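You operate a simulated robot arm through the tools that you are given. There is no shell and no other tool. Be economical: measure what you need, move in short steps, check, and stop when the job is done.

You are at the controls of a simulated robot arm. One attempt, no reset.

TASK
Give the blue spray can one burst of air on seat 1.
Fine: compressor on first, off at the end; wait for READY before the can comes off; it goes back on its pad. Set down upright: what you pick out.

Only the result counts: the job must be done as asked and must still hold three seconds after the hand-in. Knocking over, shifting, dropping, spilling or breaking anything else fails it.

THE ROBOT
A 7-joint arm with a two-finger parallel gripper on a trunk, on a base that drives. Base frame: it is fixed to the floor where the robot stands at the start and does not move with it; the origin is under the middle of the robot, x ahead of it, y to its left, z up; the surface under the hand at the start is at about z = 0.86. Lengths are in m, angles in rad, forces in N, time in s.
With the tool pointing down near the work surface it reaches from about 0.22 to 0.72 m from the robot's upright axis, wherever it stands. Its first joint turns from -2.007 to 2.007 rad. Places, roughly: blue tap [0.5, 0.2, 0.5]; fill seat 1 [-0.1, -0.8, 0.9]; green button [-0.4, -1.1, 0.9]; regulator knob [0.5, 0.1, 0.6]; switch knob [0.6, 0, 0.6]. Payload 3.91 kg.
Tool frame: the origin (TCP) lies between the finger pads and is the grasp point; the fingertips stand 0.03 m ahead of it; z points along the fingers, y is the line along which they close. Largest opening 0.11 m; finger width 0.02, thickness 0.01; the body of the gripper, 0.048 by 0.112 m, starts 0.055 m behind the TCP.
Orientation is told as [roll, pitch, yaw] about the base's x, y, z axes, in that order, counted from this pose: with the fingers straight down and closing along the base's y, the tool's x points along the base's -x, its y along +y and its z along -z.

THE INTERFACE
- The arm moves only by the tool step_arm. Its argument "motion" is a list that holds one entry, the list of rows, each a list of 7 numbers: the shift along the tool's x, y, z in units of 200 mm (1.0 is 200 mm), then the turn, a rotation vector about the tool's x, y, z in units of 180 degrees (1.0 is 180 degrees), then the gripper command, from -1 (fully open) to 1 (shut), values between in proportion. In form: [[[dx, dy, dz, wx, wy, wz, gripper], ...]]. A call has 1 to 8 rows; each row is the pose to reach, as a shift and turn from the pose commanded when the call began, along the tool's axes at that moment. A call with a number of a shift or a turn outside -1 to 1 is refused whole. Rows are played at 5 a second. More than 0.05 m and 0.15 rad between two rows, or a gripper value outside its range, and nothing of the call is played. A pose out of reach is approached as far as the arm can. The call stops where the force on the tool passes 40 N (or 10 N more than at its start, if that is more) or the arm is blocked; 0.2 s more then pass. The fingers move at their own pace (about 0.108 m/s each) and stop on an object; they squeeze with about 40 N. The grip force told is the motor's: it shows also when the fingers shut on nothing. Time passes only in rows, and 0.2 s behind the last, so rows that repeat a pose let the fingers close. The reply holds the time, the measured pose of the TCP, the force on the tool along the base axes, the opening and the grip force, in the units named above and with some noise, with the torque about the TCP (base axes, N m) and any sound that the robot's microphone picked up.
- Cameras (640 x 400 px; columns grow to the right, rows downward): "scene" is now at [-0.029, 0.0693, 1.3711]; the picture's right is [-0.91, -0.42, 0.00], its down [-0.31, 0.67, -0.68] and it looks along [0.28, -0.62, -0.73] (base axes); focal length 225 px, centre (320, 200). "wrist" rides on the gripper at [0.072, 0.017, -0.103] in the tool frame; the picture's right is [-0.23, 0.97, 0.00], its down [-0.76, -0.18, -0.62] and it looks along [-0.61, -0.14, 0.78] (tool axes); focal length 222 px, centre (320, 200). There is no depth. A picture from a camera that has moved, and an enlarged one, comes with that camera's place and axes in the base frame and with its lens. The place of the scene camera against the robot may be out by one fixed shift of up to 0.025 m in any direction.
- snapshot(camera): a new picture of that camera. No time passes.
- lift_body(by): slides the trunk up (or, below 0, down) by that many m; the arm and the scene camera ride with it, the base frame stays. It gives what a move gives, with no picture.
- base_move(legs): drives the robot by 1 to 6 legs, each [ahead, turn to the left] in m and rad, along the robot's own axes; the way and the turn of a leg run together, so that a leg with both is an arc; at most 1.5 m and 3.142 rad a leg. The arm and the cameras ride along, it lands a little off, and it stops where it bumps. It gives what a move gives.
- pan_tilt(pan, tilt): turns the head with the scene camera to pan (to the left, within 2.705 rad either way) and tilt (down, from -0.506 to 1.204), counted from straight ahead of the robot. It gives what a move gives.
- close_up(camera, box): a new picture of the part [left, top, right, bottom] of that camera's present view, enlarged. No time passes.
- sign_off(): hands the job in; it is judged then, once.

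Work in short steps. Places have to be worked out from the pictures, the camera data and where the tool is seen: move nearer, look again, correct. Check each grasp and each placing, and mend what went wrong. You have 120 turns and 82 pictures in all, those below and enlarged ones among them. Open the gripper and draw the arm clear of the work before you hand the job in, unless the task says otherwise; then end with one line.

The tools are called after "Request:" by a JSON object that holds its "name" and its "arguments". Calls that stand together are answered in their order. step_arm: Moves the arm, as the interface text tells. Its arguments: {"type":"object","properties":{"motion":{"type":"array","items":{"type":"array","items":{"type":"array","items":{"type":"number"}}}}},"required":["motion"]} The other tools are called the same way: lift_body (by) slides the trunk up or down; base_move (legs) drives the base; pan_tilt (pan, tilt) turns the head that bears the scene camera; snapshot (camera) takes a picture; close_up (camera, box) takes an enlarged picture of a part of a camera's view; sign_off () hands the job in.

At the start:

```text
time: 0.0
eef_pos: [0.0827, -0.4623, 1.0988]
tool_rot: [-0.001, 0.0, 0.0]
ft_force: [-0.2, 0.1, 0.4]
torque: [-0.01, 0.01, -0.01]
width: 0.1101
grip_force: 0.1
trunk travel left (down, up): [-0.475, 0.515]
robot x, y, heading: [0.0001, 0.0007, -0.003]
head pan, tilt: [-1.141, 0.826]
```

scene: 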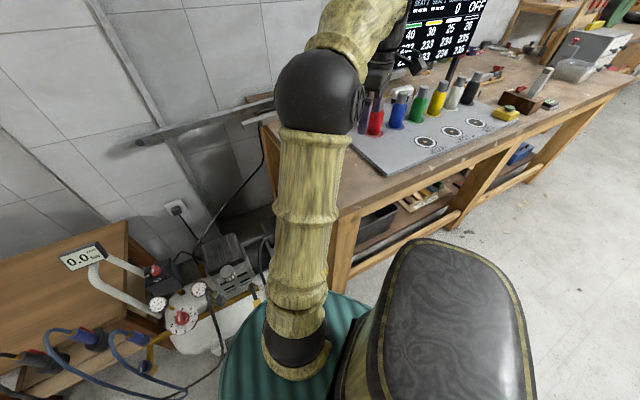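
wrist: 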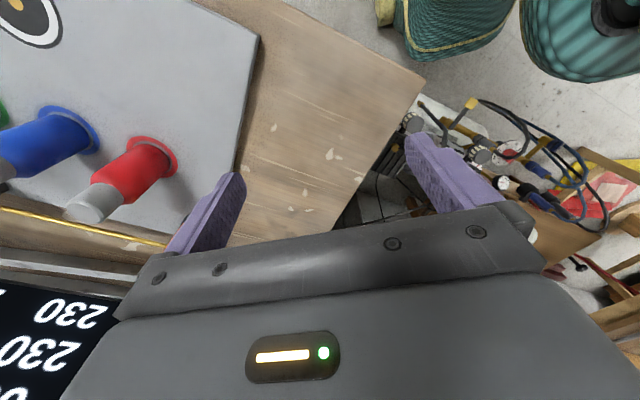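

The scene shows a bench with a display, five cans, three seats, and a compressor to the left. I'll look closer at the display/bench and the compressor.

Request:
{"name": "close_up", "arguments": {"camera": "scene", "box": [340, 0, 580, 150]}}

Request:
{"name": "close_up", "arguments": {"camera": "scene", "box": [0, 220, 300, 400]}}

```text
2.67 times, centred on (460, 75) of scene
camera zoom: at [-0.029, 0.0693, 1.3711], right [-0.91, -0.42, 0.0], down [-0.31, 0.67, -0.68], along [0.28, -0.62, -0.73], focal length 601 px, centre (-53, 533)
```

zoom: 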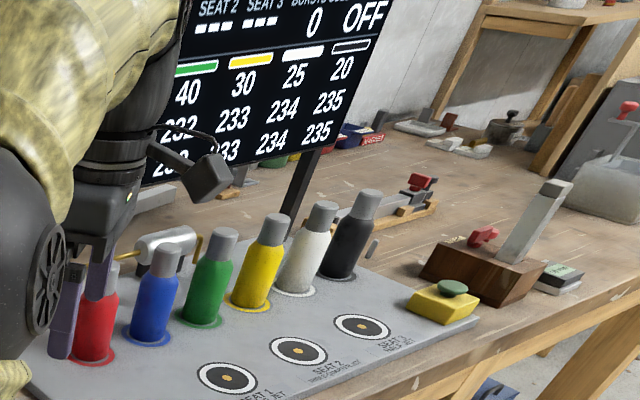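

```text
2.13 times, centred on (150, 310) of scene
camera zoom: at [-0.029, 0.0693, 1.3711], right [-0.91, -0.42, 0.0], down [-0.31, 0.67, -0.68], along [0.28, -0.62, -0.73], focal length 481 px, centre (683, -35)
```

zoom: 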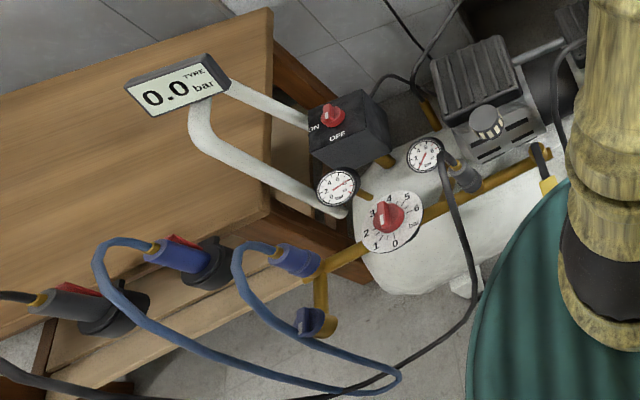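

I need to read the whole display; turn the head toward it.

Request:
{"name": "pan_tilt", "arguments": {"pan": -1.45, "tilt": 0.4}}

Request:
{"name": "snapshot", "arguments": {"camera": "scene"}}

```text
time: 0.9
eef_pos: [0.0841, -0.4632, 1.0998]
tool_rot: [0.001, 0.0, 0.002]
ft_force: [0.3, 0.5, 0.0]
torque: [-0.01, -0.01, -0.01]
width: 0.1102
grip_force: 0.1
trunk travel left (down, up): [-0.475, 0.515]
robot x, y, heading: [-0.0021, -0.0043, -0.001]
head pan, tilt: [-1.45, 0.4]
```

```text
77 pictures are left
camera scene: at [-0.0508, 0.0496, 1.4082], right [-0.99, -0.12, 0.0], down [-0.05, 0.39, -0.92], along [0.11, -0.91, -0.39], focal length 225 px, centre (320, 200)
```

scene: 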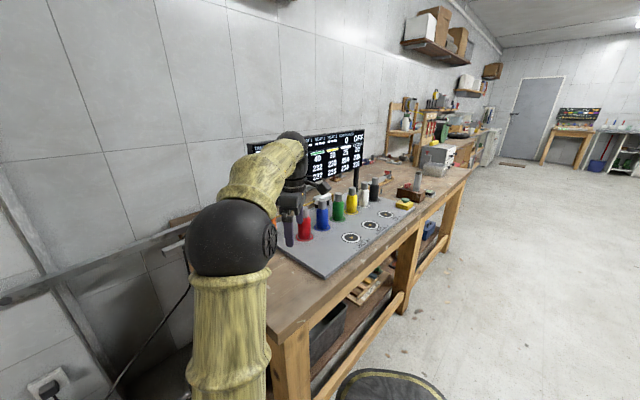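

The arm hides part of the display. I'll swing the hand toward the compressor side at height, where it's needed first anyhow.

Request:
{"name": "step_arm", "arguments": {"motion": [[[-0.16, 0.15, 0, 0, 0, 0, 1], [-0.32, 0.3, 0, 0, 0, 0, 1], [-0.48, 0.45, 0, 0, 0, 0, 1], [-0.64, 0.6, 0, 0, 0, 0, 1], [-0.8, 0.75, 0, 0, 0, 0, 1], [-0.96, 0.9, 0, 0, 0, 0, 1]]]}}

Request:
{"name": "step_arm", "arguments": {"motion": [[[-0.14, 0.17, 0, 0, 0, 0, 1], [-0.28, 0.34, 0, 0, 0, 0, 1], [-0.42, 0.51, 0, 0, 0, 0, 1], [-0.56, 0.68, 0, 0, 0, 0, 1], [-0.7, 0.85, 0, 0, 0, 0, 1]]]}}

Request:
{"name": "snapshot", "arguments": {"camera": "scene"}}

Request:
{"name": "snapshot", "arguments": {"camera": "wrist"}}

```text
time: 2.3
eef_pos: [0.2748, -0.2833, 1.1001]
tool_rot: [-0.001, 0.001, -0.002]
ft_force: [0.4, -0.4, 0.1]
torque: [-0.02, -0.01, 0.0]
width: 0.0001
grip_force: 37.5
trunk travel left (down, up): [-0.475, 0.515]
robot x, y, heading: [-0.0002, 0.0003, -0.001]
head pan, tilt: [-1.45, 0.4]
```

```text
time: 3.5
eef_pos: [0.4149, -0.1111, 1.0967]
tool_rot: [0.0, 0.001, 0.001]
ft_force: [0.0, 0.2, 0.9]
torque: [0.04, 0.01, 0.02]
width: 0.0001
grip_force: 37.4
trunk travel left (down, up): [-0.475, 0.515]
robot x, y, heading: [-0.0004, -0.0012, -0.007]
head pan, tilt: [-1.45, 0.4]
```

```text
76 pictures are left
camera scene: at [-0.0505, 0.0498, 1.4083], right [-0.99, -0.12, 0.0], down [-0.05, 0.39, -0.92], along [0.11, -0.91, -0.39], focal length 225 px, centre (320, 200)
```

scene: 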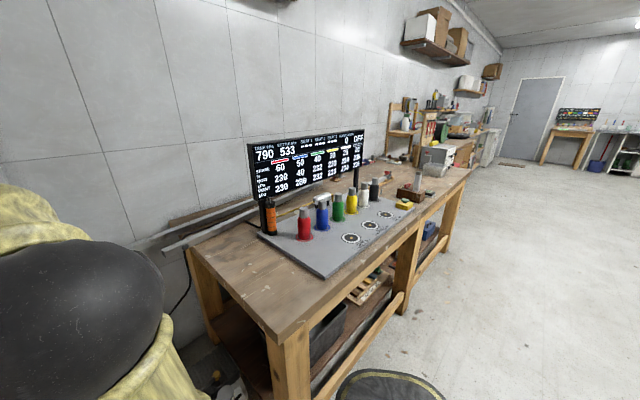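

```text
75 pictures are left
camera wrist: at [0.3439, -0.0945, 1.2012], right [0.23, 0.97, 0.0], down [0.76, -0.18, 0.62], along [0.61, -0.14, -0.78], focal length 222 px, centre (320, 200)
```

wrist: 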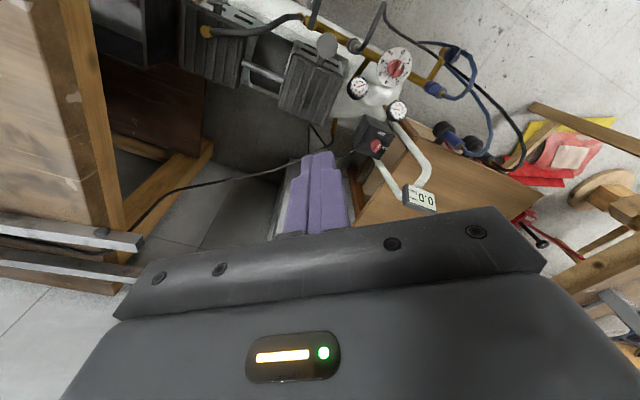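

Display is now visible; read it, and zoom in on the compressor from the wrist.

Request:
{"name": "close_up", "arguments": {"camera": "scene", "box": [240, 120, 370, 205]}}

Request:
{"name": "close_up", "arguments": {"camera": "wrist", "box": [300, 20, 500, 220]}}

Request:
{"name": "close_up", "arguments": {"camera": "scene", "box": [240, 160, 480, 290]}}

```text
4.71 times, centred on (305, 162) of scene
camera zoom: at [-0.0505, 0.0498, 1.4083], right [-0.99, -0.12, 0.0], down [-0.05, 0.39, -0.92], along [0.11, -0.91, -0.39], focal length 1061 px, centre (391, 376)
```

zoom: 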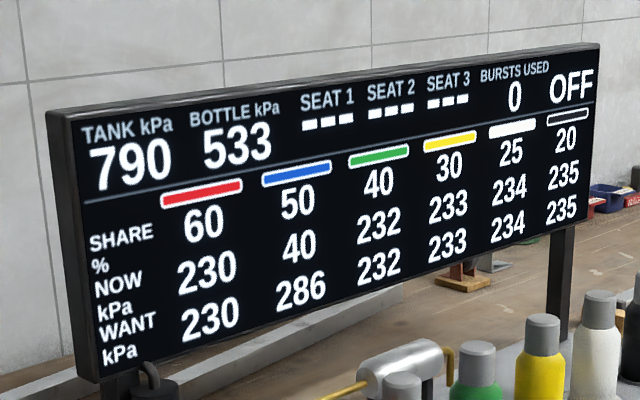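

```text
2.00 times, centred on (400, 120) of wrist
camera zoom: at [0.3439, -0.0945, 1.2012], right [0.23, 0.97, 0.0], down [0.76, -0.18, 0.62], along [0.61, -0.14, -0.78], focal length 444 px, centre (160, 360)
```

zoom: 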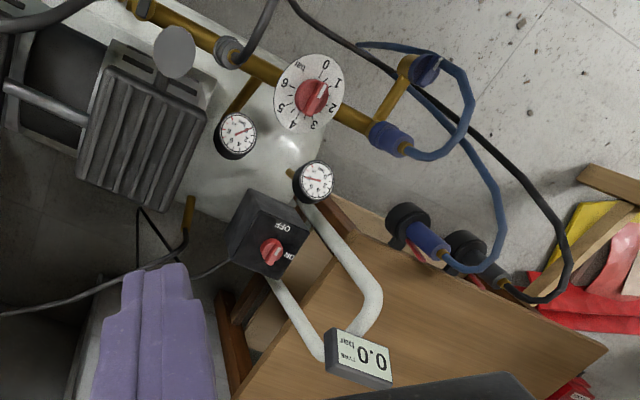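

```text
2.67 times, centred on (360, 225) of scene
camera zoom: at [-0.0505, 0.0498, 1.4083], right [-0.99, -0.12, 0.0], down [-0.05, 0.39, -0.92], along [0.11, -0.91, -0.39], focal length 601 px, centre (213, 133)
```

zoom: 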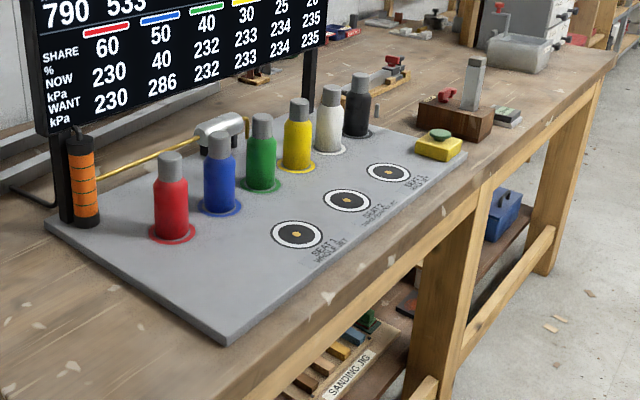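

Blue: share 50 %, now 40, want 286 with bottle 533 → one burst. Knob estimates agree on about (0.647, -0.005, 0.615); the "tyre" readout stands near (0.69, 0.06, 0.82). I lower the trunk and look closer.

Request:
{"name": "lift_body", "arguments": {"by": -0.25}}

Request:
{"name": "snapshot", "arguments": {"camera": "wrist"}}

Request:
{"name": "pan_tilt", "arguments": {"pan": 0.0, "tilt": 0.8}}

Request:
{"name": "snapshot", "arguments": {"camera": "scene"}}

```text
time: 6.1
eef_pos: [0.415, -0.1116, 0.8467]
tool_rot: [0.0, 0.001, -0.001]
ft_force: [0.0, -0.3, -0.1]
torque: [0.01, 0.0, 0.01]
width: 0.0
grip_force: 37.9
trunk travel left (down, up): [-0.225, 0.765]
robot x, y, heading: [0.0053, 0.001, 0.004]
head pan, tilt: [-1.45, 0.4]
```

```text
71 pictures are left
camera wrist: at [0.3432, -0.0951, 0.9514], right [0.23, 0.97, 0.0], down [0.76, -0.18, 0.62], along [0.61, -0.14, -0.78], focal length 222 px, centre (320, 200)
```

wrist: 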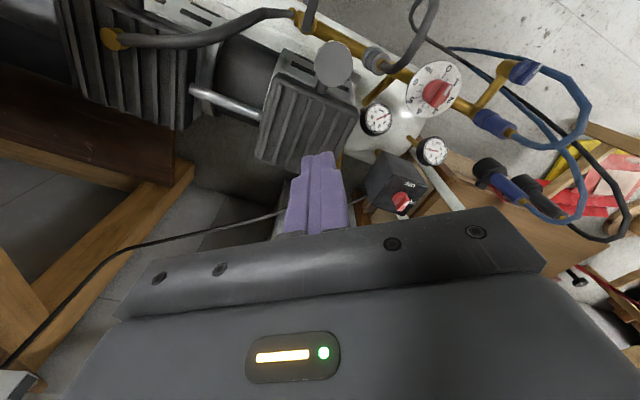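

```text
time: 7.6
eef_pos: [0.4151, -0.1117, 0.8471]
tool_rot: [-0.002, -0.002, -0.001]
ft_force: [0.2, 0.1, -1.0]
torque: [-0.01, -0.03, 0.04]
width: 0.0003
grip_force: 37.6
trunk travel left (down, up): [-0.225, 0.765]
robot x, y, heading: [-0.0025, 0.0006, -0.005]
head pan, tilt: [0.0, 0.799]
```

```text
70 pictures are left
camera scene: at [0.0187, 0.1416, 1.1232], right [0.0, -1.0, 0.0], down [-0.72, 0.0, -0.7], along [0.7, 0.0, -0.72], focal length 225 px, centre (320, 200)
```

scene: 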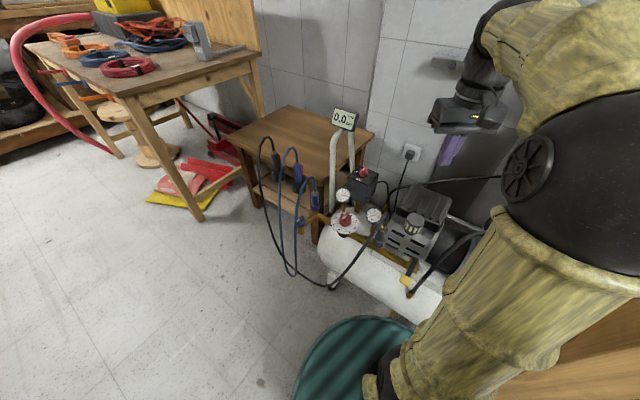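

Zoom in on the compressor controls from this view.

Request:
{"name": "close_up", "arguments": {"camera": "scene", "box": [310, 90, 430, 240]}}

Request:
{"name": "close_up", "arguments": {"camera": "wrist", "box": [340, 40, 480, 220]}}

```text
2.67 times, centred on (370, 165) of scene
camera zoom: at [0.0187, 0.1416, 1.1232], right [0.0, -1.0, 0.0], down [-0.72, 0.0, -0.7], along [0.7, 0.0, -0.72], focal length 601 px, centre (187, 293)
```

zoom: 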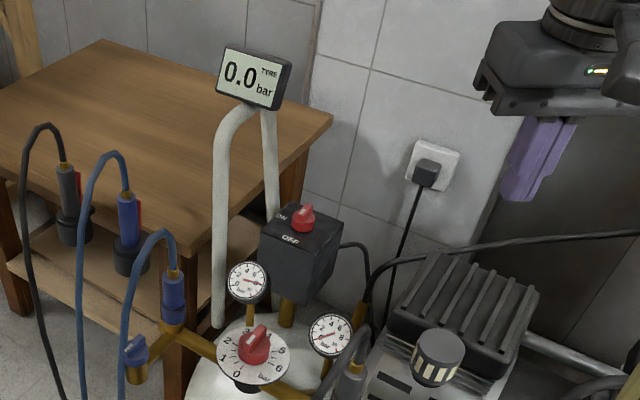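

```text
2.22 times, centred on (410, 130) of wrist
camera zoom: at [0.3433, -0.0951, 0.9513], right [0.23, 0.97, 0.0], down [0.76, -0.18, 0.62], along [0.61, -0.14, -0.78], focal length 494 px, centre (120, 356)
```

zoom: 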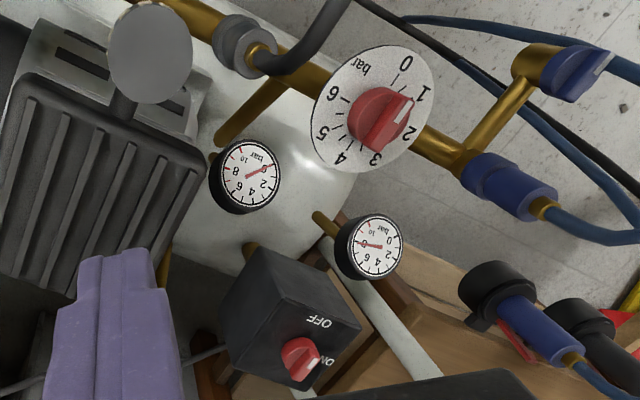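

Zoom further on the switch and regulator.

Request:
{"name": "close_up", "arguments": {"camera": "scene", "box": [350, 155, 390, 195]}}

Request:
{"name": "close_up", "arguments": {"camera": "wrist", "box": [375, 170, 435, 220]}}

Request:
{"name": "close_up", "arguments": {"camera": "scene", "box": [328, 180, 388, 240]}}

```text
10.00 times, centred on (370, 175) of scene
camera zoom: at [0.0187, 0.1416, 1.1232], right [0.0, -1.0, 0.0], down [-0.72, 0.0, -0.7], along [0.7, 0.0, -0.72], focal length 2254 px, centre (-180, 450)
```

zoom: 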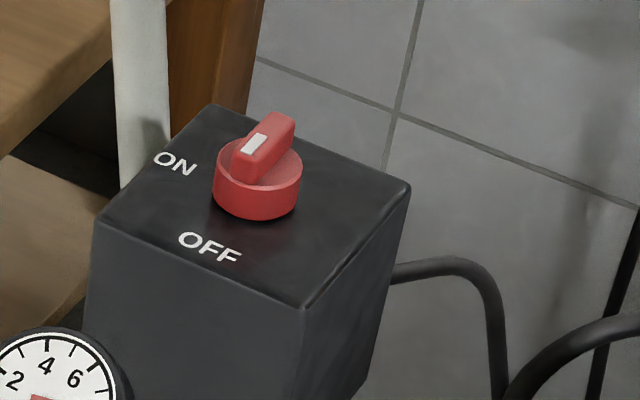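

```text
8.00 times, centred on (405, 195) of wrist
camera zoom: at [0.3433, -0.0951, 0.9513], right [0.23, 0.97, 0.0], down [0.76, -0.18, 0.62], along [0.61, -0.14, -0.78], focal length 1777 px, centre (-360, 240)
```

zoom: 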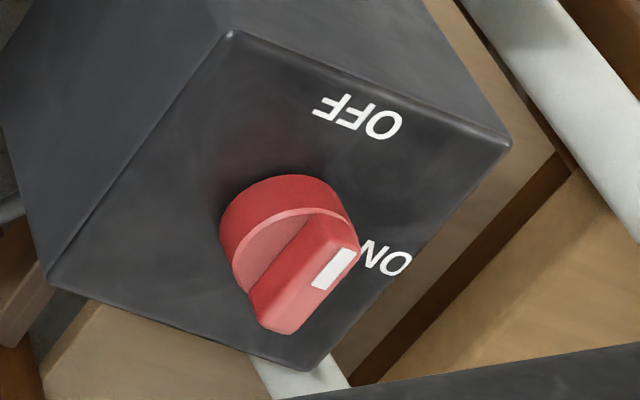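

```text
6.67 times, centred on (358, 210) of scene
camera zoom: at [0.0187, 0.1416, 1.1232], right [0.0, -1.0, 0.0], down [-0.72, 0.0, -0.7], along [0.7, 0.0, -0.72], focal length 1502 px, centre (67, 133)
```

zoom: 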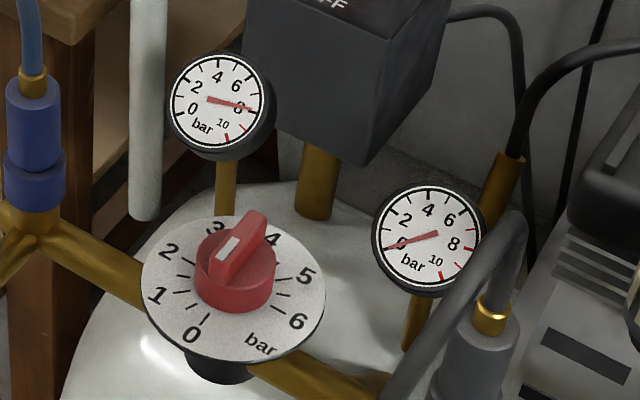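

The switch is on OFF (pointer at azimuth ≈143°), ON at ≈55°, so it needs ≈ -88° turn (clockwise from above). The readout stands close, so I'll use a yaw with the wrist camera facing away from it, leaning the hand back a bit. First test the yaw range in free air.

Request:
{"name": "step_arm", "arguments": {"motion": [[[0, 0, 0, 0, 0, -0.047, 0.1], [0, 0, 0, 0, 0, -0.094, 0.1], [0, 0, 0, 0, 0, -0.141, 0.1], [0, 0, 0, 0, 0, -0.188, 0.1], [0, 0, 0, 0, 0, -0.235, 0.1], [0, 0, 0, 0, 0, -0.282, 0.1], [0, 0, 0, 0, 0, -0.329, 0.1], [0, 0, 0, 0, 0, -0.376, 0.1]]]}}

Request:
{"name": "step_arm", "arguments": {"motion": [[[0, 0, 0, 0, 0, -0.047, 0.1], [0, 0, 0, 0, 0, -0.094, 0.1], [0, 0, 0, 0, 0, -0.141, 0.1], [0, 0, 0, 0, 0, -0.188, 0.1], [0, 0, 0, 0, 0, -0.235, 0.1], [0, 0, 0, 0, 0, -0.282, 0.1], [0, 0, 0, 0, 0, -0.329, 0.1], [0, 0, 0, 0, 0, -0.376, 0.1]]]}}

```text
time: 9.4
eef_pos: [0.4138, -0.1122, 0.8473]
tool_rot: [0.0, 0.0, 1.183]
ft_force: [-0.5, 0.2, 0.5]
torque: [0.0, -0.02, -0.02]
width: 0.0494
grip_force: 0.1
trunk travel left (down, up): [-0.225, 0.765]
robot x, y, heading: [0.005, 0.002, 0.003]
head pan, tilt: [0.0, 0.799]
```

```text
time: 11.2
eef_pos: [0.4162, -0.1129, 0.8472]
tool_rot: [0.001, -0.001, 2.364]
ft_force: [-0.4, -0.1, 0.0]
torque: [-0.02, 0.02, -0.06]
width: 0.0495
grip_force: 0.0
trunk travel left (down, up): [-0.225, 0.765]
robot x, y, heading: [-0.0008, 0.0001, 0.0]
head pan, tilt: [0.0, 0.799]
```

Yaw 135° is reachable. Now tilt 20° back toward the robot and advance toward the knob.

Request:
{"name": "step_arm", "arguments": {"motion": [[[0.072, -0.194, 0.0625, 0.0195, 0.01975, 0, 0.1], [0.144, -0.388, 0.125, 0.039, 0.0395, 0, 0.1], [0.216, -0.582, 0.1875, 0.0585, 0.059, 0, 0.1], [0.288, -0.776, 0.25, 0.078, 0.079, 0, 0.1]]]}}

Request:
{"name": "snapshot", "arguments": {"camera": "wrist"}}

Request:
{"name": "snapshot", "arguments": {"camera": "scene"}}

```text
time: 12.2
eef_pos: [0.565, -0.0421, 0.7948]
tool_rot: [-0.251, 0.246, 2.331]
ft_force: [-0.3, 0.2, 1.1]
torque: [-0.01, 0.0, -0.02]
width: 0.0496
grip_force: 0.2
trunk travel left (down, up): [-0.225, 0.765]
robot x, y, heading: [0.0016, -0.0018, 0.002]
head pan, tilt: [0.0, 0.799]
```

```text
64 pictures are left
camera wrist: at [0.5678, -0.1041, 0.9056], right [-0.79, -0.53, -0.29], down [-0.61, 0.66, 0.44], along [-0.04, 0.53, -0.85], focal length 222 px, centre (320, 200)
```

wrist: 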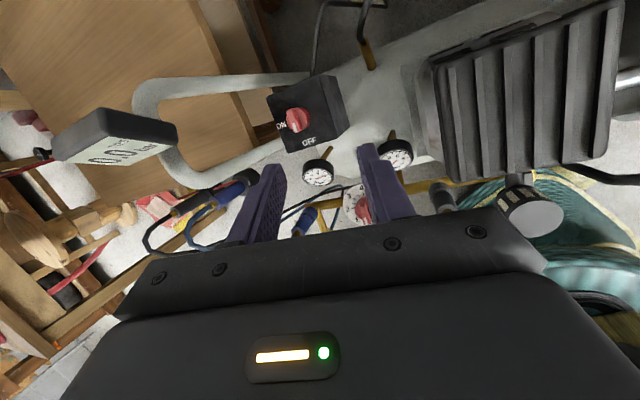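

```text
63 pictures are left
camera scene: at [0.0185, 0.1415, 1.1232], right [0.0, -1.0, 0.0], down [-0.72, 0.0, -0.7], along [0.7, 0.0, -0.72], focal length 225 px, centre (320, 200)
```

scene: 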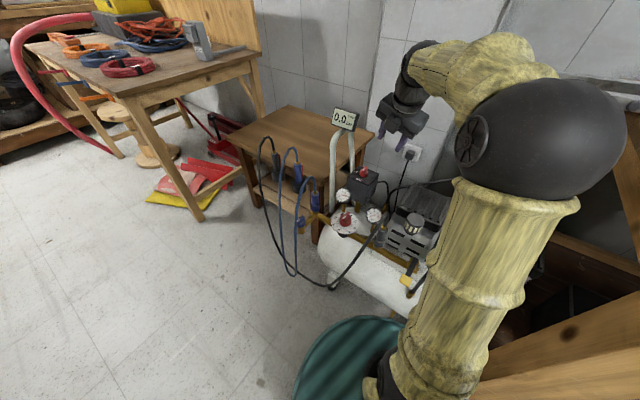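

The tilt is as planned. Zoom in to get the knob's place and height.

Request:
{"name": "close_up", "arguments": {"camera": "wrist", "box": [255, 65, 355, 165]}}

```text
4.00 times, centred on (305, 115) of wrist
camera zoom: at [0.5678, -0.1041, 0.9056], right [-0.79, -0.53, -0.29], down [-0.61, 0.66, 0.44], along [-0.04, 0.53, -0.85], focal length 888 px, centre (380, 540)
```

zoom: 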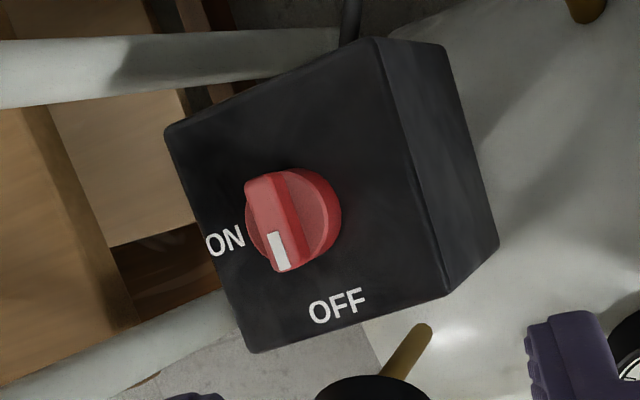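

Box top ≈ z 0.607, knob centre ≈ (0.645, -0.003), bar top ≈ 0.63. Move to a hover 6 cm back along the tool axis, then look.

Request:
{"name": "step_arm", "arguments": {"motion": [[[-0.029, -0.063, 0.174, 0, 0, 0, 0.1], [-0.057, -0.126, 0.347, 0, 0, 0, 0.1], [-0.086, -0.189, 0.521, 0, 0, 0, 0.1]]]}}

Request:
{"name": "snapshot", "arguments": {"camera": "wrist"}}

Request:
{"name": "close_up", "arguments": {"camera": "scene", "box": [310, 90, 430, 220]}}

```text
time: 13.0
eef_pos: [0.6145, -0.0027, 0.7048]
tool_rot: [-0.251, 0.245, 2.33]
ft_force: [0.2, 0.2, 0.1]
torque: [0.01, -0.05, 0.0]
width: 0.0497
grip_force: 0.0
trunk travel left (down, up): [-0.225, 0.765]
robot x, y, heading: [-0.0001, -0.0013, 0.005]
head pan, tilt: [0.0, 0.799]
```

```text
61 pictures are left
camera wrist: at [0.6164, -0.0662, 0.8158], right [-0.79, -0.53, -0.29], down [-0.61, 0.66, 0.44], along [-0.04, 0.53, -0.85], focal length 222 px, centre (320, 200)
```

wrist: 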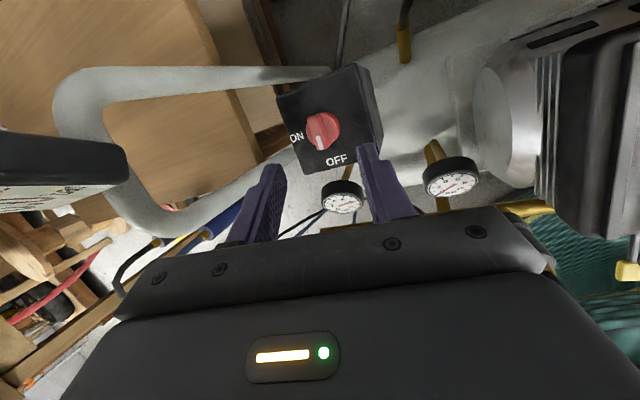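

```text
3.08 times, centred on (370, 155) of scene
camera zoom: at [0.0184, 0.1416, 1.1232], right [0.0, -1.0, 0.0], down [-0.72, 0.0, -0.7], along [0.7, 0.0, -0.72], focal length 694 px, centre (166, 338)
```

zoom: 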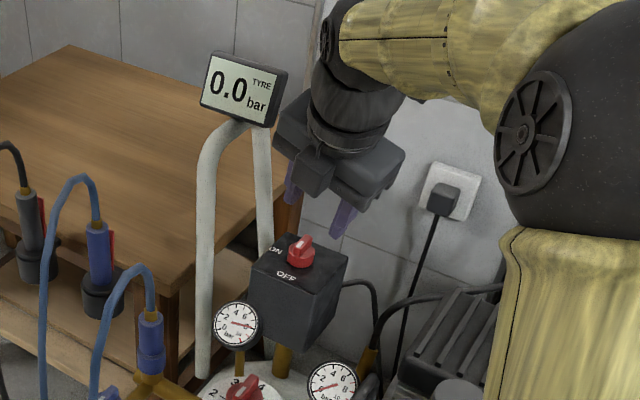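

Knob re-estimated at (0.645, -0.004); clearance to the readout looks ~4 cm. Advance 6 cm along the tool axis.

Request:
{"name": "step_arm", "arguments": {"motion": [[[0, 0, 0.1, 0, 0, 0, 0.1], [0, 0, 0.2, 0, 0, 0, 0.1], [0, 0, 0.3, 0, 0, 0, 0.1]]]}}

Request:
{"name": "snapshot", "arguments": {"camera": "wrist"}}

Request:
{"name": "close_up", "arguments": {"camera": "scene", "box": [320, 100, 420, 200]}}

```text
time: 13.8
eef_pos: [0.6347, -0.002, 0.647]
tool_rot: [-0.25, 0.246, 2.332]
ft_force: [-0.2, -0.7, 0.0]
torque: [-0.02, 0.0, 0.0]
width: 0.0494
grip_force: 0.0
trunk travel left (down, up): [-0.225, 0.765]
robot x, y, heading: [0.001, -0.0005, -0.003]
head pan, tilt: [0.0, 0.799]
```

```text
59 pictures are left
camera wrist: at [0.637, -0.0655, 0.7583], right [-0.8, -0.53, -0.29], down [-0.6, 0.66, 0.44], along [-0.05, 0.53, -0.85], focal length 222 px, centre (320, 200)
```

wrist: 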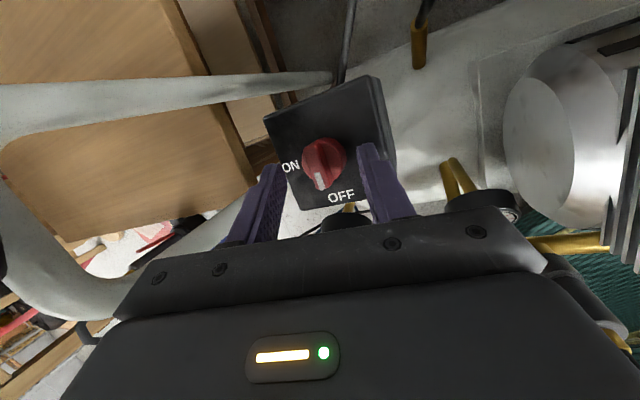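

```text
4.00 times, centred on (370, 150) of scene
camera zoom: at [0.0186, 0.1417, 1.1232], right [0.0, -1.0, 0.0], down [-0.72, 0.0, -0.7], along [0.7, 0.0, -0.72], focal length 902 px, centre (120, 400)
```

zoom: 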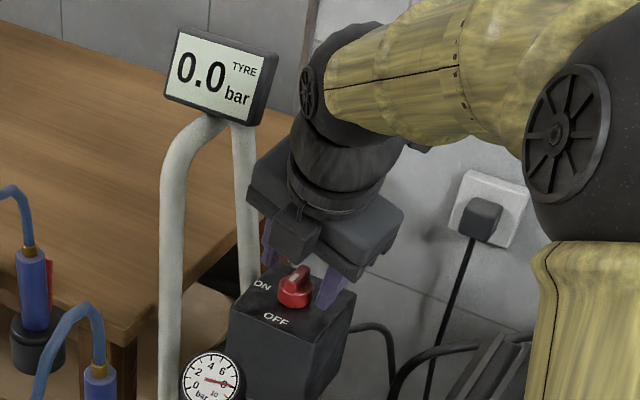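

Tips straddle the knob at the right place. Close the gripper on the bar.

Request:
{"name": "step_arm", "arguments": {"motion": [[[0, 0, 0, 0, 0, 0, 1], [0, 0, 0, 0, 0, 0, 1], [0, 0, 0, 0, 0, 0, 1], [0, 0, 0, 0, 0, 0, 1]]]}}

Request:
{"name": "snapshot", "arguments": {"camera": "wrist"}}

```text
time: 14.8
eef_pos: [0.6323, -0.0042, 0.6468]
tool_rot: [-0.243, 0.242, 2.33]
ft_force: [-25.3, -14.6, -9.9]
torque: [-1.31, 0.21, -0.07]
width: 0.0238
grip_force: 44.9
trunk travel left (down, up): [-0.225, 0.765]
robot x, y, heading: [-0.0024, -0.0022, -0.001]
head pan, tilt: [0.0, 0.799]
```

```text
57 pictures are left
camera wrist: at [0.6356, -0.0676, 0.7576], right [-0.8, -0.53, -0.28], down [-0.6, 0.66, 0.45], along [-0.05, 0.53, -0.85], focal length 222 px, centre (320, 200)
```

wrist: 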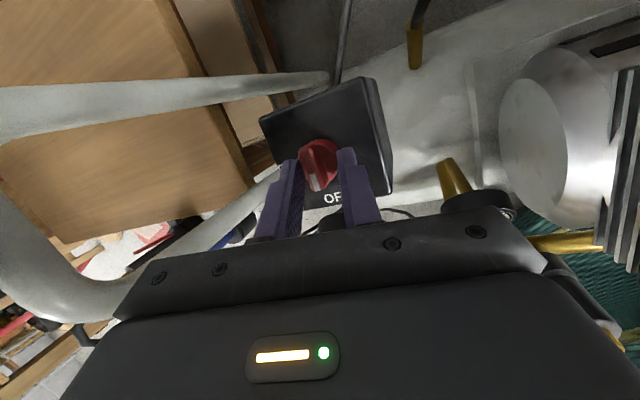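

Width 0.024 with a lateral load: the jaws caught the round base, off-centre. Reopen, back off 7 mm, shift 3 mm to +y of the tool and regrip.

Request:
{"name": "step_arm", "arguments": {"motion": [[[0, 0, 0, 0, 0, 0, 0.3], [0, 0, 0, 0, 0, 0, 0.3], [0, 0.017, -0.035, 0, 0, 0, 0.3], [0, 0.017, -0.035, 0, 0, 0, 0.3]]]}}

Request:
{"name": "step_arm", "arguments": {"motion": [[[0, 0, 0, 0, 0, 0, 1], [0, 0, 0, 0, 0, 0, 1], [0, 0, 0, 0, 0, 0, 1]]]}}

Request:
{"name": "close_up", "arguments": {"camera": "wrist", "box": [240, 100, 400, 220]}}

```text
time: 15.8
eef_pos: [0.6287, -0.0049, 0.6539]
tool_rot: [-0.251, 0.247, 2.332]
ft_force: [-0.2, -0.3, 0.1]
torque: [0.01, -0.01, -0.02]
width: 0.0386
grip_force: 0.1
trunk travel left (down, up): [-0.225, 0.765]
robot x, y, heading: [-0.0005, -0.0003, 0.002]
head pan, tilt: [0.0, 0.799]
```

```text
time: 16.6
eef_pos: [0.6313, -0.0009, 0.654]
tool_rot: [-0.258, 0.25, 2.333]
ft_force: [24.7, 19.6, 13.4]
torque: [0.33, -0.85, 0.33]
width: 0.0123
grip_force: 44.7
trunk travel left (down, up): [-0.225, 0.765]
robot x, y, heading: [0.0, -0.0031, -0.001]
head pan, tilt: [0.0, 0.799]
```

```text
3.33 times, centred on (320, 160) of wrist
camera zoom: at [0.6336, -0.0645, 0.7662], right [-0.79, -0.54, -0.3], down [-0.61, 0.66, 0.44], along [-0.04, 0.53, -0.85], focal length 740 px, centre (320, 333)
```

zoom: 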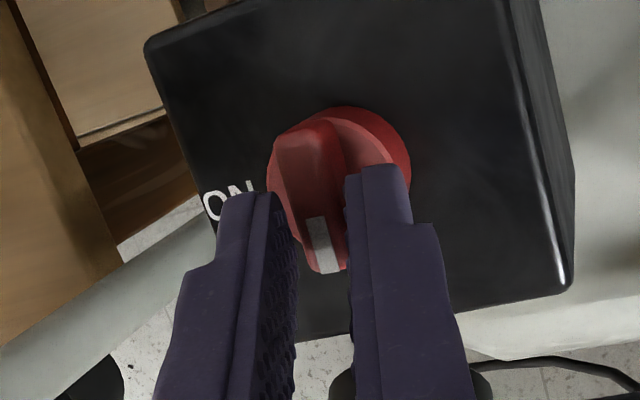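

Now the bar itself is gripped (0.012), but the tool is off ~5 mm in y and ~7 mm toward the OFF end. Reopen, correct, regrip.

Request:
{"name": "step_arm", "arguments": {"motion": [[[0, 0, 0, 0, 0, 0, 0.4], [0, 0, 0, 0, 0, 0, 0.4], [0.035, -0.0225, 0.015, 0, 0, 0, 0.4], [0.035, -0.0225, 0.015, 0, 0, 0, 0.4], [0.035, -0.0225, 0.015, 0, 0, 0, 1], [0.035, -0.0225, 0.015, 0, 0, 0, 1], [0.035, -0.0225, 0.015, 0, 0, 0, 1]]]}}

Request:
{"name": "close_up", "arguments": {"camera": "wrist", "box": [240, 100, 400, 220]}}

```text
time: 18.2
eef_pos: [0.6391, -0.0058, 0.6516]
tool_rot: [-0.249, 0.245, 2.333]
ft_force: [5.3, -0.6, 1.8]
torque: [-0.29, 0.05, -0.02]
width: 0.0121
grip_force: 44.9
trunk travel left (down, up): [-0.225, 0.765]
robot x, y, heading: [0.0008, 0.0033, 0.002]
head pan, tilt: [0.0, 0.799]
```

```text
3.33 times, centred on (320, 160) of wrist
camera zoom: at [0.6415, -0.0698, 0.7643], right [-0.79, -0.53, -0.29], down [-0.61, 0.66, 0.44], along [-0.04, 0.53, -0.85], focal length 740 px, centre (320, 333)
```

zoom: 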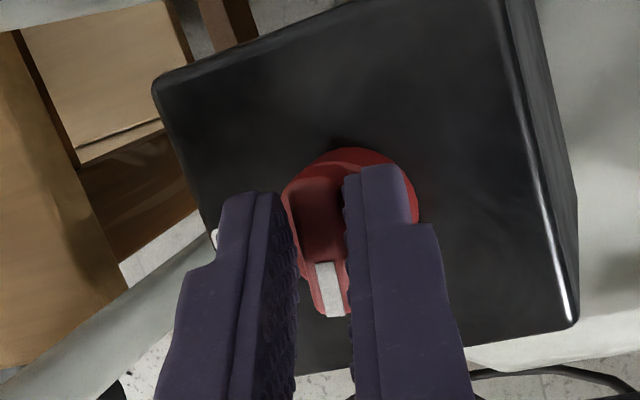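

Well centred, almost no load. Rotate about the tool axis clockwise (seen from above), first 60°.

Request:
{"name": "step_arm", "arguments": {"motion": [[[0, 0, 0, 0, 0, 0.042, 1], [0, 0, 0, 0, 0, 0.084, 1], [0, 0, 0, 0, 0, 0.126, 1], [0, 0, 0, 0, 0, 0.168, 1], [0, 0, 0, 0, 0, 0.21, 1], [0, 0, 0, 0, 0, 0.252, 1], [0, 0, 0, 0, 0, 0.294, 1], [0, 0, 0, 0, 0, 0.336, 1]]]}}

Request:
{"name": "close_up", "arguments": {"camera": "scene", "box": [320, 100, 420, 200]}}

```text
time: 19.6
eef_pos: [0.6339, -0.0097, 0.6538]
tool_rot: [-0.337, 0.01, 1.593]
ft_force: [-14.2, -1.1, 12.7]
torque: [0.58, 0.34, 0.11]
width: 0.012
grip_force: 45.3
trunk travel left (down, up): [-0.225, 0.765]
robot x, y, heading: [0.0006, -0.0003, -0.0]
head pan, tilt: [0.0, 0.799]
stopped in row 7: the force on the tool passed its limit at 43 N (the readings are from after the stop); the commanded pose is now the measured one
```

```text
4.00 times, centred on (370, 150) of scene
camera zoom: at [0.0169, 0.1415, 1.1234], right [0.0, -1.0, 0.0], down [-0.72, 0.0, -0.7], along [0.7, 0.0, -0.72], focal length 902 px, centre (120, 400)
```

zoom: 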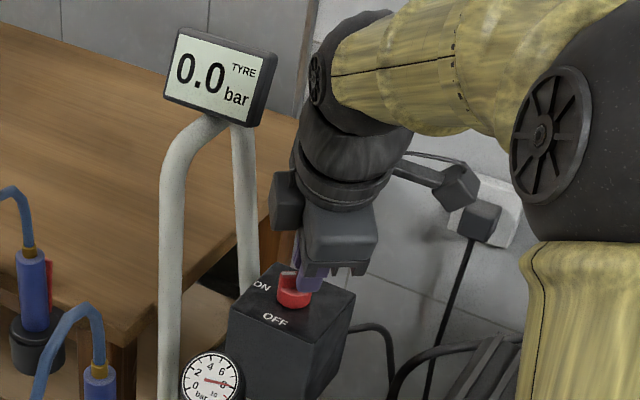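

About 42° done; the tilt is wedging the tool out. Back off 3 mm and continue turning.

Request:
{"name": "step_arm", "arguments": {"motion": [[[0, 0.01, -0.015, 0, 0, 0.03, 1], [0, 0.015, -0.02, 0, 0, 0.06, 1], [0, 0.015, -0.02, 0, 0, 0.09, 1], [0, 0.015, -0.02, 0, 0, 0.12, 1], [0, 0.015, -0.02, 0, 0, 0.15, 1], [0, 0.015, -0.02, 0, 0, 0.18, 1], [0, 0.015, -0.02, 0, 0, 0.21, 1], [0, 0.015, -0.02, 0, 0, 0.24, 1]]]}}

Request:
{"name": "close_up", "arguments": {"camera": "wrist", "box": [240, 100, 400, 220]}}

```text
time: 21.4
eef_pos: [0.6314, -0.0072, 0.6565]
tool_rot: [-0.257, -0.22, 0.869]
ft_force: [-16.1, 4.0, 17.2]
torque: [-0.6, 0.78, 1.02]
width: 0.0127
grip_force: 44.8
trunk travel left (down, up): [-0.225, 0.765]
robot x, y, heading: [0.0032, 0.0014, -0.001]
head pan, tilt: [0.0, 0.799]
```

```text
3.33 times, centred on (320, 160) of wrist
camera zoom: at [0.5392, -0.0499, 0.7336], right [-0.54, 0.82, -0.19], down [0.4, 0.45, 0.8], along [0.74, 0.36, -0.57], focal length 740 px, centre (320, 333)
```

zoom: 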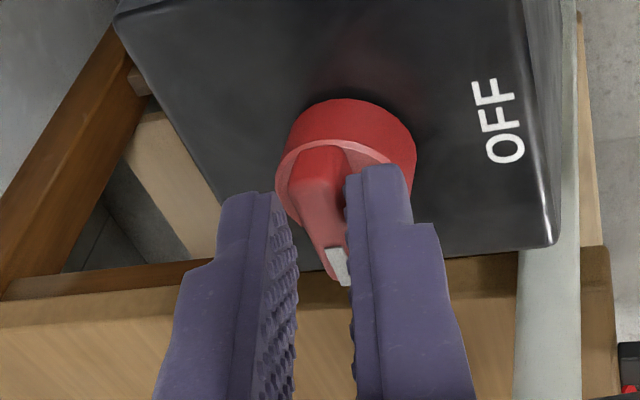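

Yaw is at 50° with torque building up – probably at the stop. Open and look at the knob.

Request:
{"name": "step_arm", "arguments": {"motion": [[[0, 0, 0, 0, 0, 0, 0.3], [0, 0, 0, 0, 0, 0, 0.3], [0, 0, -0.1, 0, 0, 0, 0.3], [0, 0, -0.25, 0, 0, 0, 0.3], [0, 0, -0.25, 0, 0, 0, 0.3]]]}}

Request:
{"name": "close_up", "arguments": {"camera": "wrist", "box": [220, 60, 420, 210]}}

Request:
{"name": "close_up", "arguments": {"camera": "scene", "box": [350, 155, 390, 195]}}

```text
time: 22.6
eef_pos: [0.6136, -0.0076, 0.7008]
tool_rot: [-0.257, -0.219, 0.868]
ft_force: [0.2, -0.3, 0.2]
torque: [0.0, -0.01, 0.01]
width: 0.0386
grip_force: 0.1
trunk travel left (down, up): [-0.225, 0.765]
robot x, y, heading: [-0.0019, 0.001, -0.003]
head pan, tilt: [0.0, 0.799]
```

```text
2.67 times, centred on (320, 135) of wrist
camera zoom: at [0.5231, -0.0508, 0.7799], right [-0.54, 0.82, -0.19], down [0.4, 0.45, 0.8], along [0.74, 0.36, -0.57], focal length 592 px, centre (320, 373)
```

zoom: 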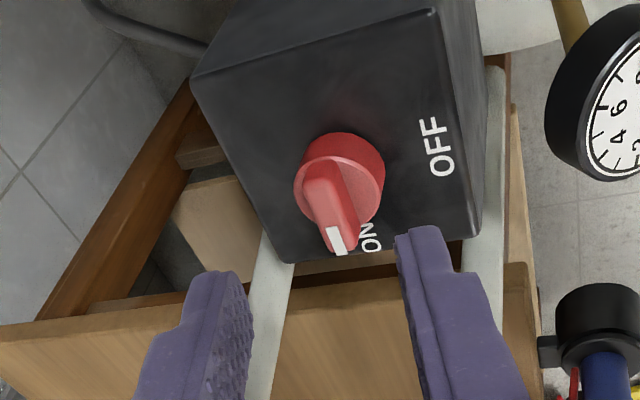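

```text
10.00 times, centred on (370, 175) of scene
camera zoom: at [0.0187, 0.1416, 1.1231], right [0.0, -1.0, 0.0], down [-0.72, 0.0, -0.7], along [0.7, 0.0, -0.72], focal length 2254 px, centre (-180, 450)
```

zoom: 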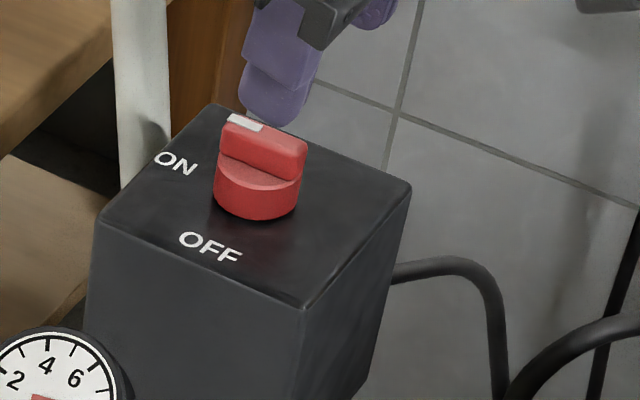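

Pointer now at ON. Check the display for the status.

Request:
{"name": "pan_tilt", "arguments": {"pan": -1.45, "tilt": 0.3}}

Request:
{"name": "close_up", "arguments": {"camera": "scene", "box": [230, 80, 390, 200]}}

```text
time: 24.2
eef_pos: [0.6136, -0.0077, 0.7012]
tool_rot: [-0.258, -0.219, 0.872]
ft_force: [-0.5, -1.1, -1.0]
torque: [-0.01, 0.0, -0.02]
width: 0.0385
grip_force: 0.0
trunk travel left (down, up): [-0.225, 0.765]
robot x, y, heading: [-0.0002, -0.0008, 0.003]
head pan, tilt: [-1.45, 0.3]
```

```text
3.33 times, centred on (310, 140) of scene
camera zoom: at [-0.0506, 0.049, 1.1675], right [-0.99, -0.12, 0.0], down [-0.04, 0.29, -0.96], along [0.12, -0.95, -0.3], focal length 751 px, centre (353, 400)
```

zoom: 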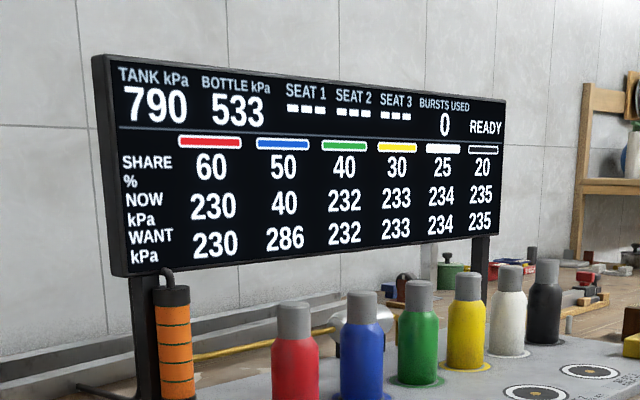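

Display shows READY: compressor is on, bottle still 533. In bench coordinates the bench front runs along azimuth ≈ -127°. I withdraw the hand, untilt it, then raise the trunk before driving.

Request:
{"name": "step_arm", "arguments": {"motion": [[[0.16, 0.0975, -0.0966, -0.017, 0.0143, 0, 0.3], [0.32, 0.195, -0.193, -0.034, 0.0286, 0, 0.3], [0.48, 0.2925, -0.29, -0.051, 0.0428, 0, 0.3], [0.64, 0.39, -0.386, -0.068, 0.0571, 0, 0.3], [0.8, 0.4875, -0.483, -0.085, 0.0714, 0, 0.3]]]}}

Request:
{"name": "lift_body", "arguments": {"by": 0.4}}

Request:
{"name": "pan_tilt", "arguments": {"pan": -2.0, "tilt": 0.9}}

Request:
{"name": "snapshot", "arguments": {"camera": "scene"}}

```text
time: 25.4
eef_pos: [0.4145, -0.0639, 0.7339]
tool_rot: [0.016, 0.002, 0.842]
ft_force: [0.7, -0.2, -1.1]
torque: [0.03, 0.05, -0.01]
width: 0.0386
grip_force: 0.0
trunk travel left (down, up): [-0.225, 0.765]
robot x, y, heading: [-0.0009, -0.001, -0.0]
head pan, tilt: [-1.45, 0.3]
```

```text
time: 29.2
eef_pos: [0.4159, -0.0643, 1.1348]
tool_rot: [0.013, 0.001, 0.842]
ft_force: [0.4, 0.4, -0.1]
torque: [-0.06, -0.01, 0.01]
width: 0.0385
grip_force: 0.1
trunk travel left (down, up): [-0.625, 0.365]
robot x, y, heading: [-0.0017, 0.0011, -0.001]
head pan, tilt: [-1.45, 0.3]
```

```text
time: 30.2
eef_pos: [0.4155, -0.0636, 1.1347]
tool_rot: [0.014, 0.002, 0.842]
ft_force: [-0.2, -1.0, -0.1]
torque: [0.0, 0.03, 0.02]
width: 0.0384
grip_force: 0.0
trunk travel left (down, up): [-0.625, 0.365]
robot x, y, heading: [0.0013, -0.0022, 0.003]
head pan, tilt: [-2.0, 0.901]
```

```text
49 pictures are left
camera scene: at [-0.0933, 0.073, 1.5153], right [-0.91, 0.42, 0.0], down [0.33, 0.71, -0.62], along [-0.26, -0.57, -0.78], focal length 225 px, centre (320, 200)
```

scene: 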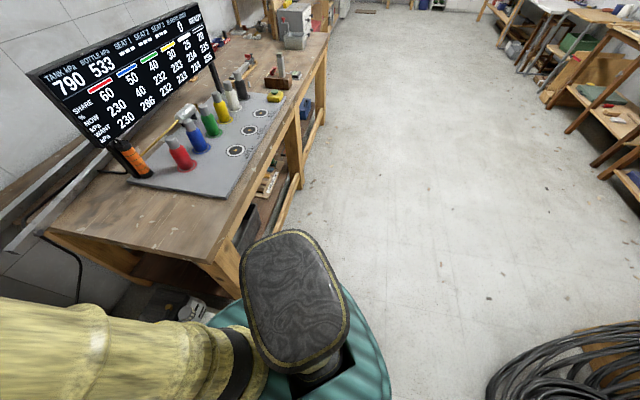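

Floor beside the bench is clear. Drive: turn -2.27, ahead 0.85, turn back +1.62 to face the bench.

Request:
{"name": "base_move", "arguments": {"legs": [[0, -2.27], [0.85, 0], [0, 1.62]]}}

Request:
{"name": "pan_tilt", "arguments": {"pan": 0.2, "tilt": 0.75}}

Request:
{"name": "snapshot", "arguments": {"camera": "scene"}}

Request:
{"name": "snapshot", "arguments": {"camera": "wrist"}}

```text
time: 49.1
eef_pos: [-0.2621, -0.9486, 1.1331]
tool_rot: [0.013, 0.002, 0.178]
ft_force: [0.0, -0.8, -0.4]
torque: [0.0, -0.04, -0.02]
width: 0.0384
grip_force: 0.1
trunk travel left (down, up): [-0.625, 0.365]
robot x, y, heading: [-0.5425, -0.6447, -0.658]
head pan, tilt: [-2.0, 0.901]
```

```text
time: 51.1
eef_pos: [-0.261, -0.9484, 1.1346]
tool_rot: [0.015, 0.001, 0.177]
ft_force: [0.7, 0.1, -0.4]
torque: [-0.02, -0.01, 0.02]
width: 0.0387
grip_force: 0.1
trunk travel left (down, up): [-0.625, 0.365]
robot x, y, heading: [-0.5465, -0.6394, -0.665]
head pan, tilt: [0.201, 0.75]
```

```text
48 pictures are left
camera scene: at [-0.4306, -0.5337, 1.5271], right [-0.45, -0.89, 0.0], down [-0.61, 0.31, -0.73], along [0.65, -0.33, -0.68], focal length 225 px, centre (320, 200)
```

scene: 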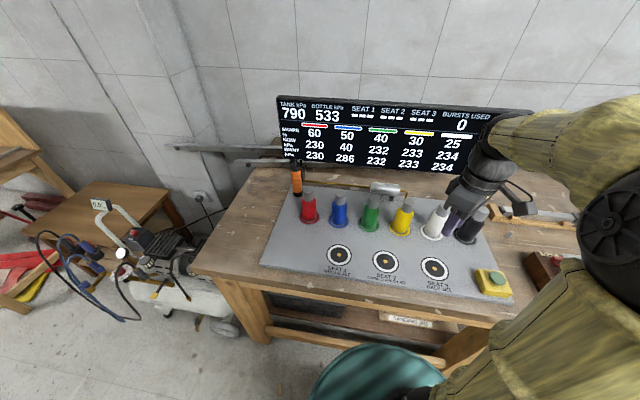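

```text
47 pictures are left
camera wrist: at [-0.3354, -0.9464, 1.2392], right [0.05, 1.0, 0.01], down [0.78, -0.05, 0.62], along [0.62, -0.02, -0.79], focal length 222 px, centre (320, 200)
```

wrist: 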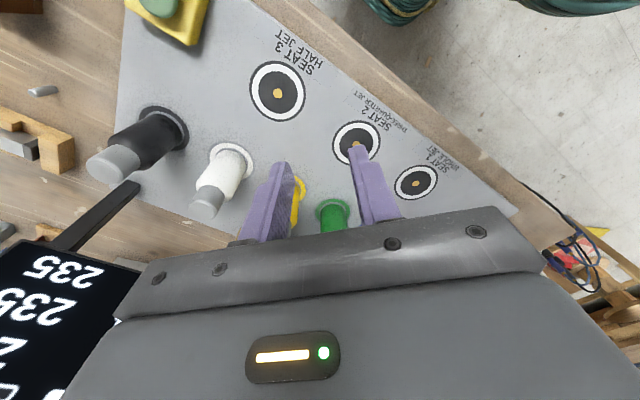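

Nicely placed facing the bench. Zoom on the blue can and seat 1 for positions.

Request:
{"name": "close_up", "arguments": {"camera": "scene", "box": [280, 170, 440, 280]}}

Request:
{"name": "close_up", "arguments": {"camera": "scene", "box": [400, 230, 540, 320]}}

```text
3.64 times, centred on (360, 225) of scene
camera zoom: at [-0.4306, -0.5337, 1.5271], right [-0.45, -0.89, 0.0], down [-0.61, 0.31, -0.73], along [0.65, -0.33, -0.68], focal length 820 px, centre (174, 109)
```

zoom: 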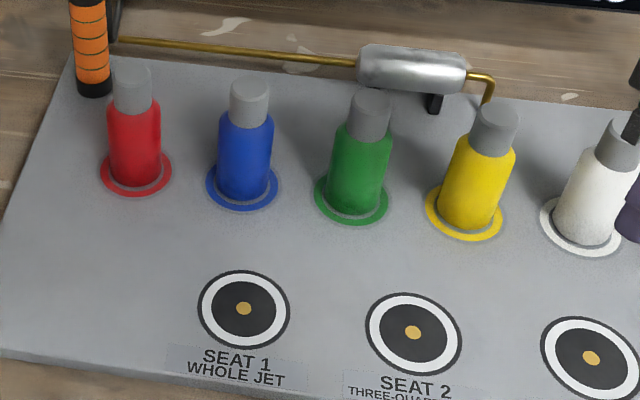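

```text
4.44 times, centred on (470, 275) of scene
camera zoom: at [-0.4306, -0.5337, 1.5271], right [-0.45, -0.89, 0.0], down [-0.61, 0.31, -0.73], along [0.65, -0.33, -0.68], focal length 1002 px, centre (-347, -133)
```

zoom: 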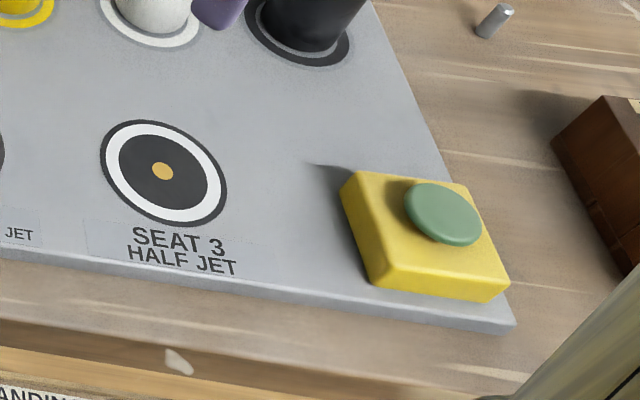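

Blue pad ≈ (0.055, -0.855), can top z ≈ 1.017, height ≈ 0.14; seat 1 ≈ (-0.077, -0.775). Move the hand over the blue can, turning the closing line across the row (yaw ≈ 0.925), gripper open.

Request:
{"name": "step_arm", "arguments": {"motion": [[[-0.13, 0.014, 0, 0, 0, -0.0397, -0.5], [-0.26, 0.028, 0, 0, 0, -0.0794, -0.5], [-0.39, 0.042, 0, 0, 0, -0.119, -0.5], [-0.52, 0.056, 0, 0, 0, -0.159, -0.5], [-0.65, 0.07, 0, 0, 0, -0.1985, -0.5], [-0.8, 0.085, 0, 0, 0, -0.238, -0.5]]]}}

Request:
{"name": "snapshot", "arguments": {"camera": "wrist"}}

```text
time: 52.5
eef_pos: [-0.1061, -0.902, 1.1344]
tool_rot: [0.014, -0.008, 0.926]
ft_force: [0.0, -0.5, -0.2]
torque: [0.03, 0.05, -0.02]
width: 0.0825
grip_force: 0.1
trunk travel left (down, up): [-0.625, 0.365]
robot x, y, heading: [-0.551, -0.6433, -0.667]
head pan, tilt: [0.201, 0.75]
```

```text
44 pictures are left
camera wrist: at [-0.1618, -0.9525, 1.2375], right [-0.64, 0.77, 0.01], down [0.6, 0.49, 0.63], along [0.47, 0.41, -0.78], focal length 222 px, centre (320, 200)
```

wrist: 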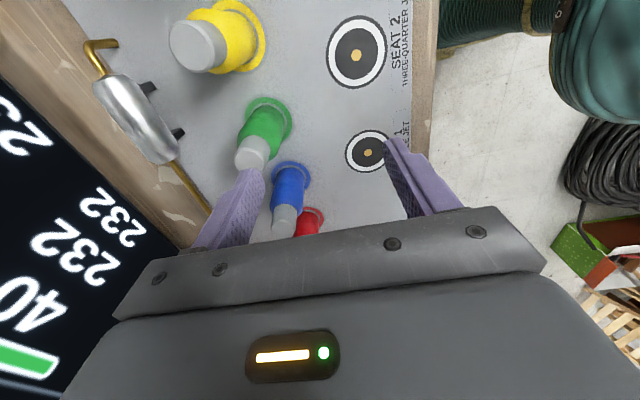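

Wrist data: blue can ≈ (0.046, -0.845), seat 1 ≈ (-0.081, -0.766). Move above the can.

Request:
{"name": "step_arm", "arguments": {"motion": [[[-0.17, -0.109, 0, 0, 0.001, 0, -0.5], [-0.34, -0.218, 0, 0, 0.0025, 0, -0.5], [-0.51, -0.327, 0, 0, 0.004, 0, -0.5], [-0.685, -0.436, 0, 0, 0.005, 0, -0.5]]]}}

Request:
{"name": "snapshot", "arguments": {"camera": "wrist"}}

Request:
{"name": "close_up", "arguments": {"camera": "scene", "box": [270, 120, 430, 270]}}

```text
time: 53.5
eef_pos: [0.0443, -0.8467, 1.1325]
tool_rot: [0.011, 0.009, 0.926]
ft_force: [-0.7, -0.7, 0.1]
torque: [-0.04, 0.01, -0.01]
width: 0.0826
grip_force: 0.1
trunk travel left (down, up): [-0.625, 0.365]
robot x, y, heading: [-0.5488, -0.6405, -0.668]
head pan, tilt: [0.201, 0.75]
```

```text
43 pictures are left
camera wrist: at [-0.0106, -0.8939, 1.2382], right [-0.64, 0.77, 0.01], down [0.61, 0.5, 0.61], along [0.47, 0.4, -0.79], focal length 222 px, centre (320, 200)
```

wrist: 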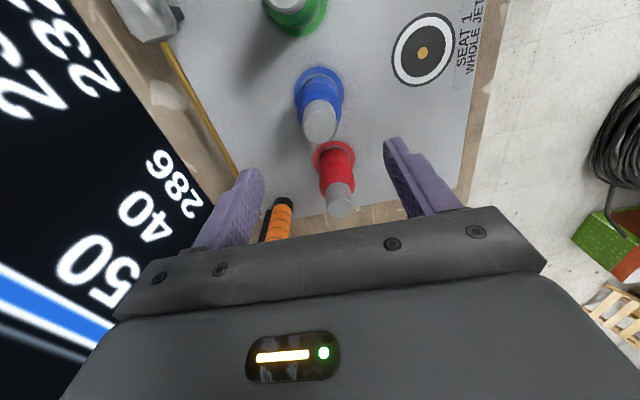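

```text
2.67 times, centred on (350, 195) of scene
camera zoom: at [-0.4292, -0.5334, 1.527], right [-0.45, -0.89, 0.0], down [-0.61, 0.3, -0.73], along [0.65, -0.33, -0.68], focal length 601 px, centre (240, 213)
```

zoom: 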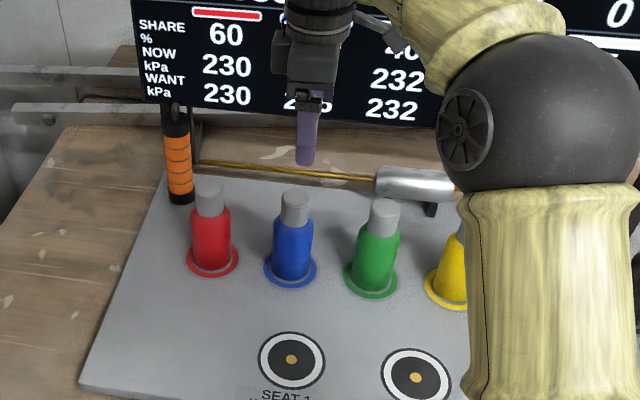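

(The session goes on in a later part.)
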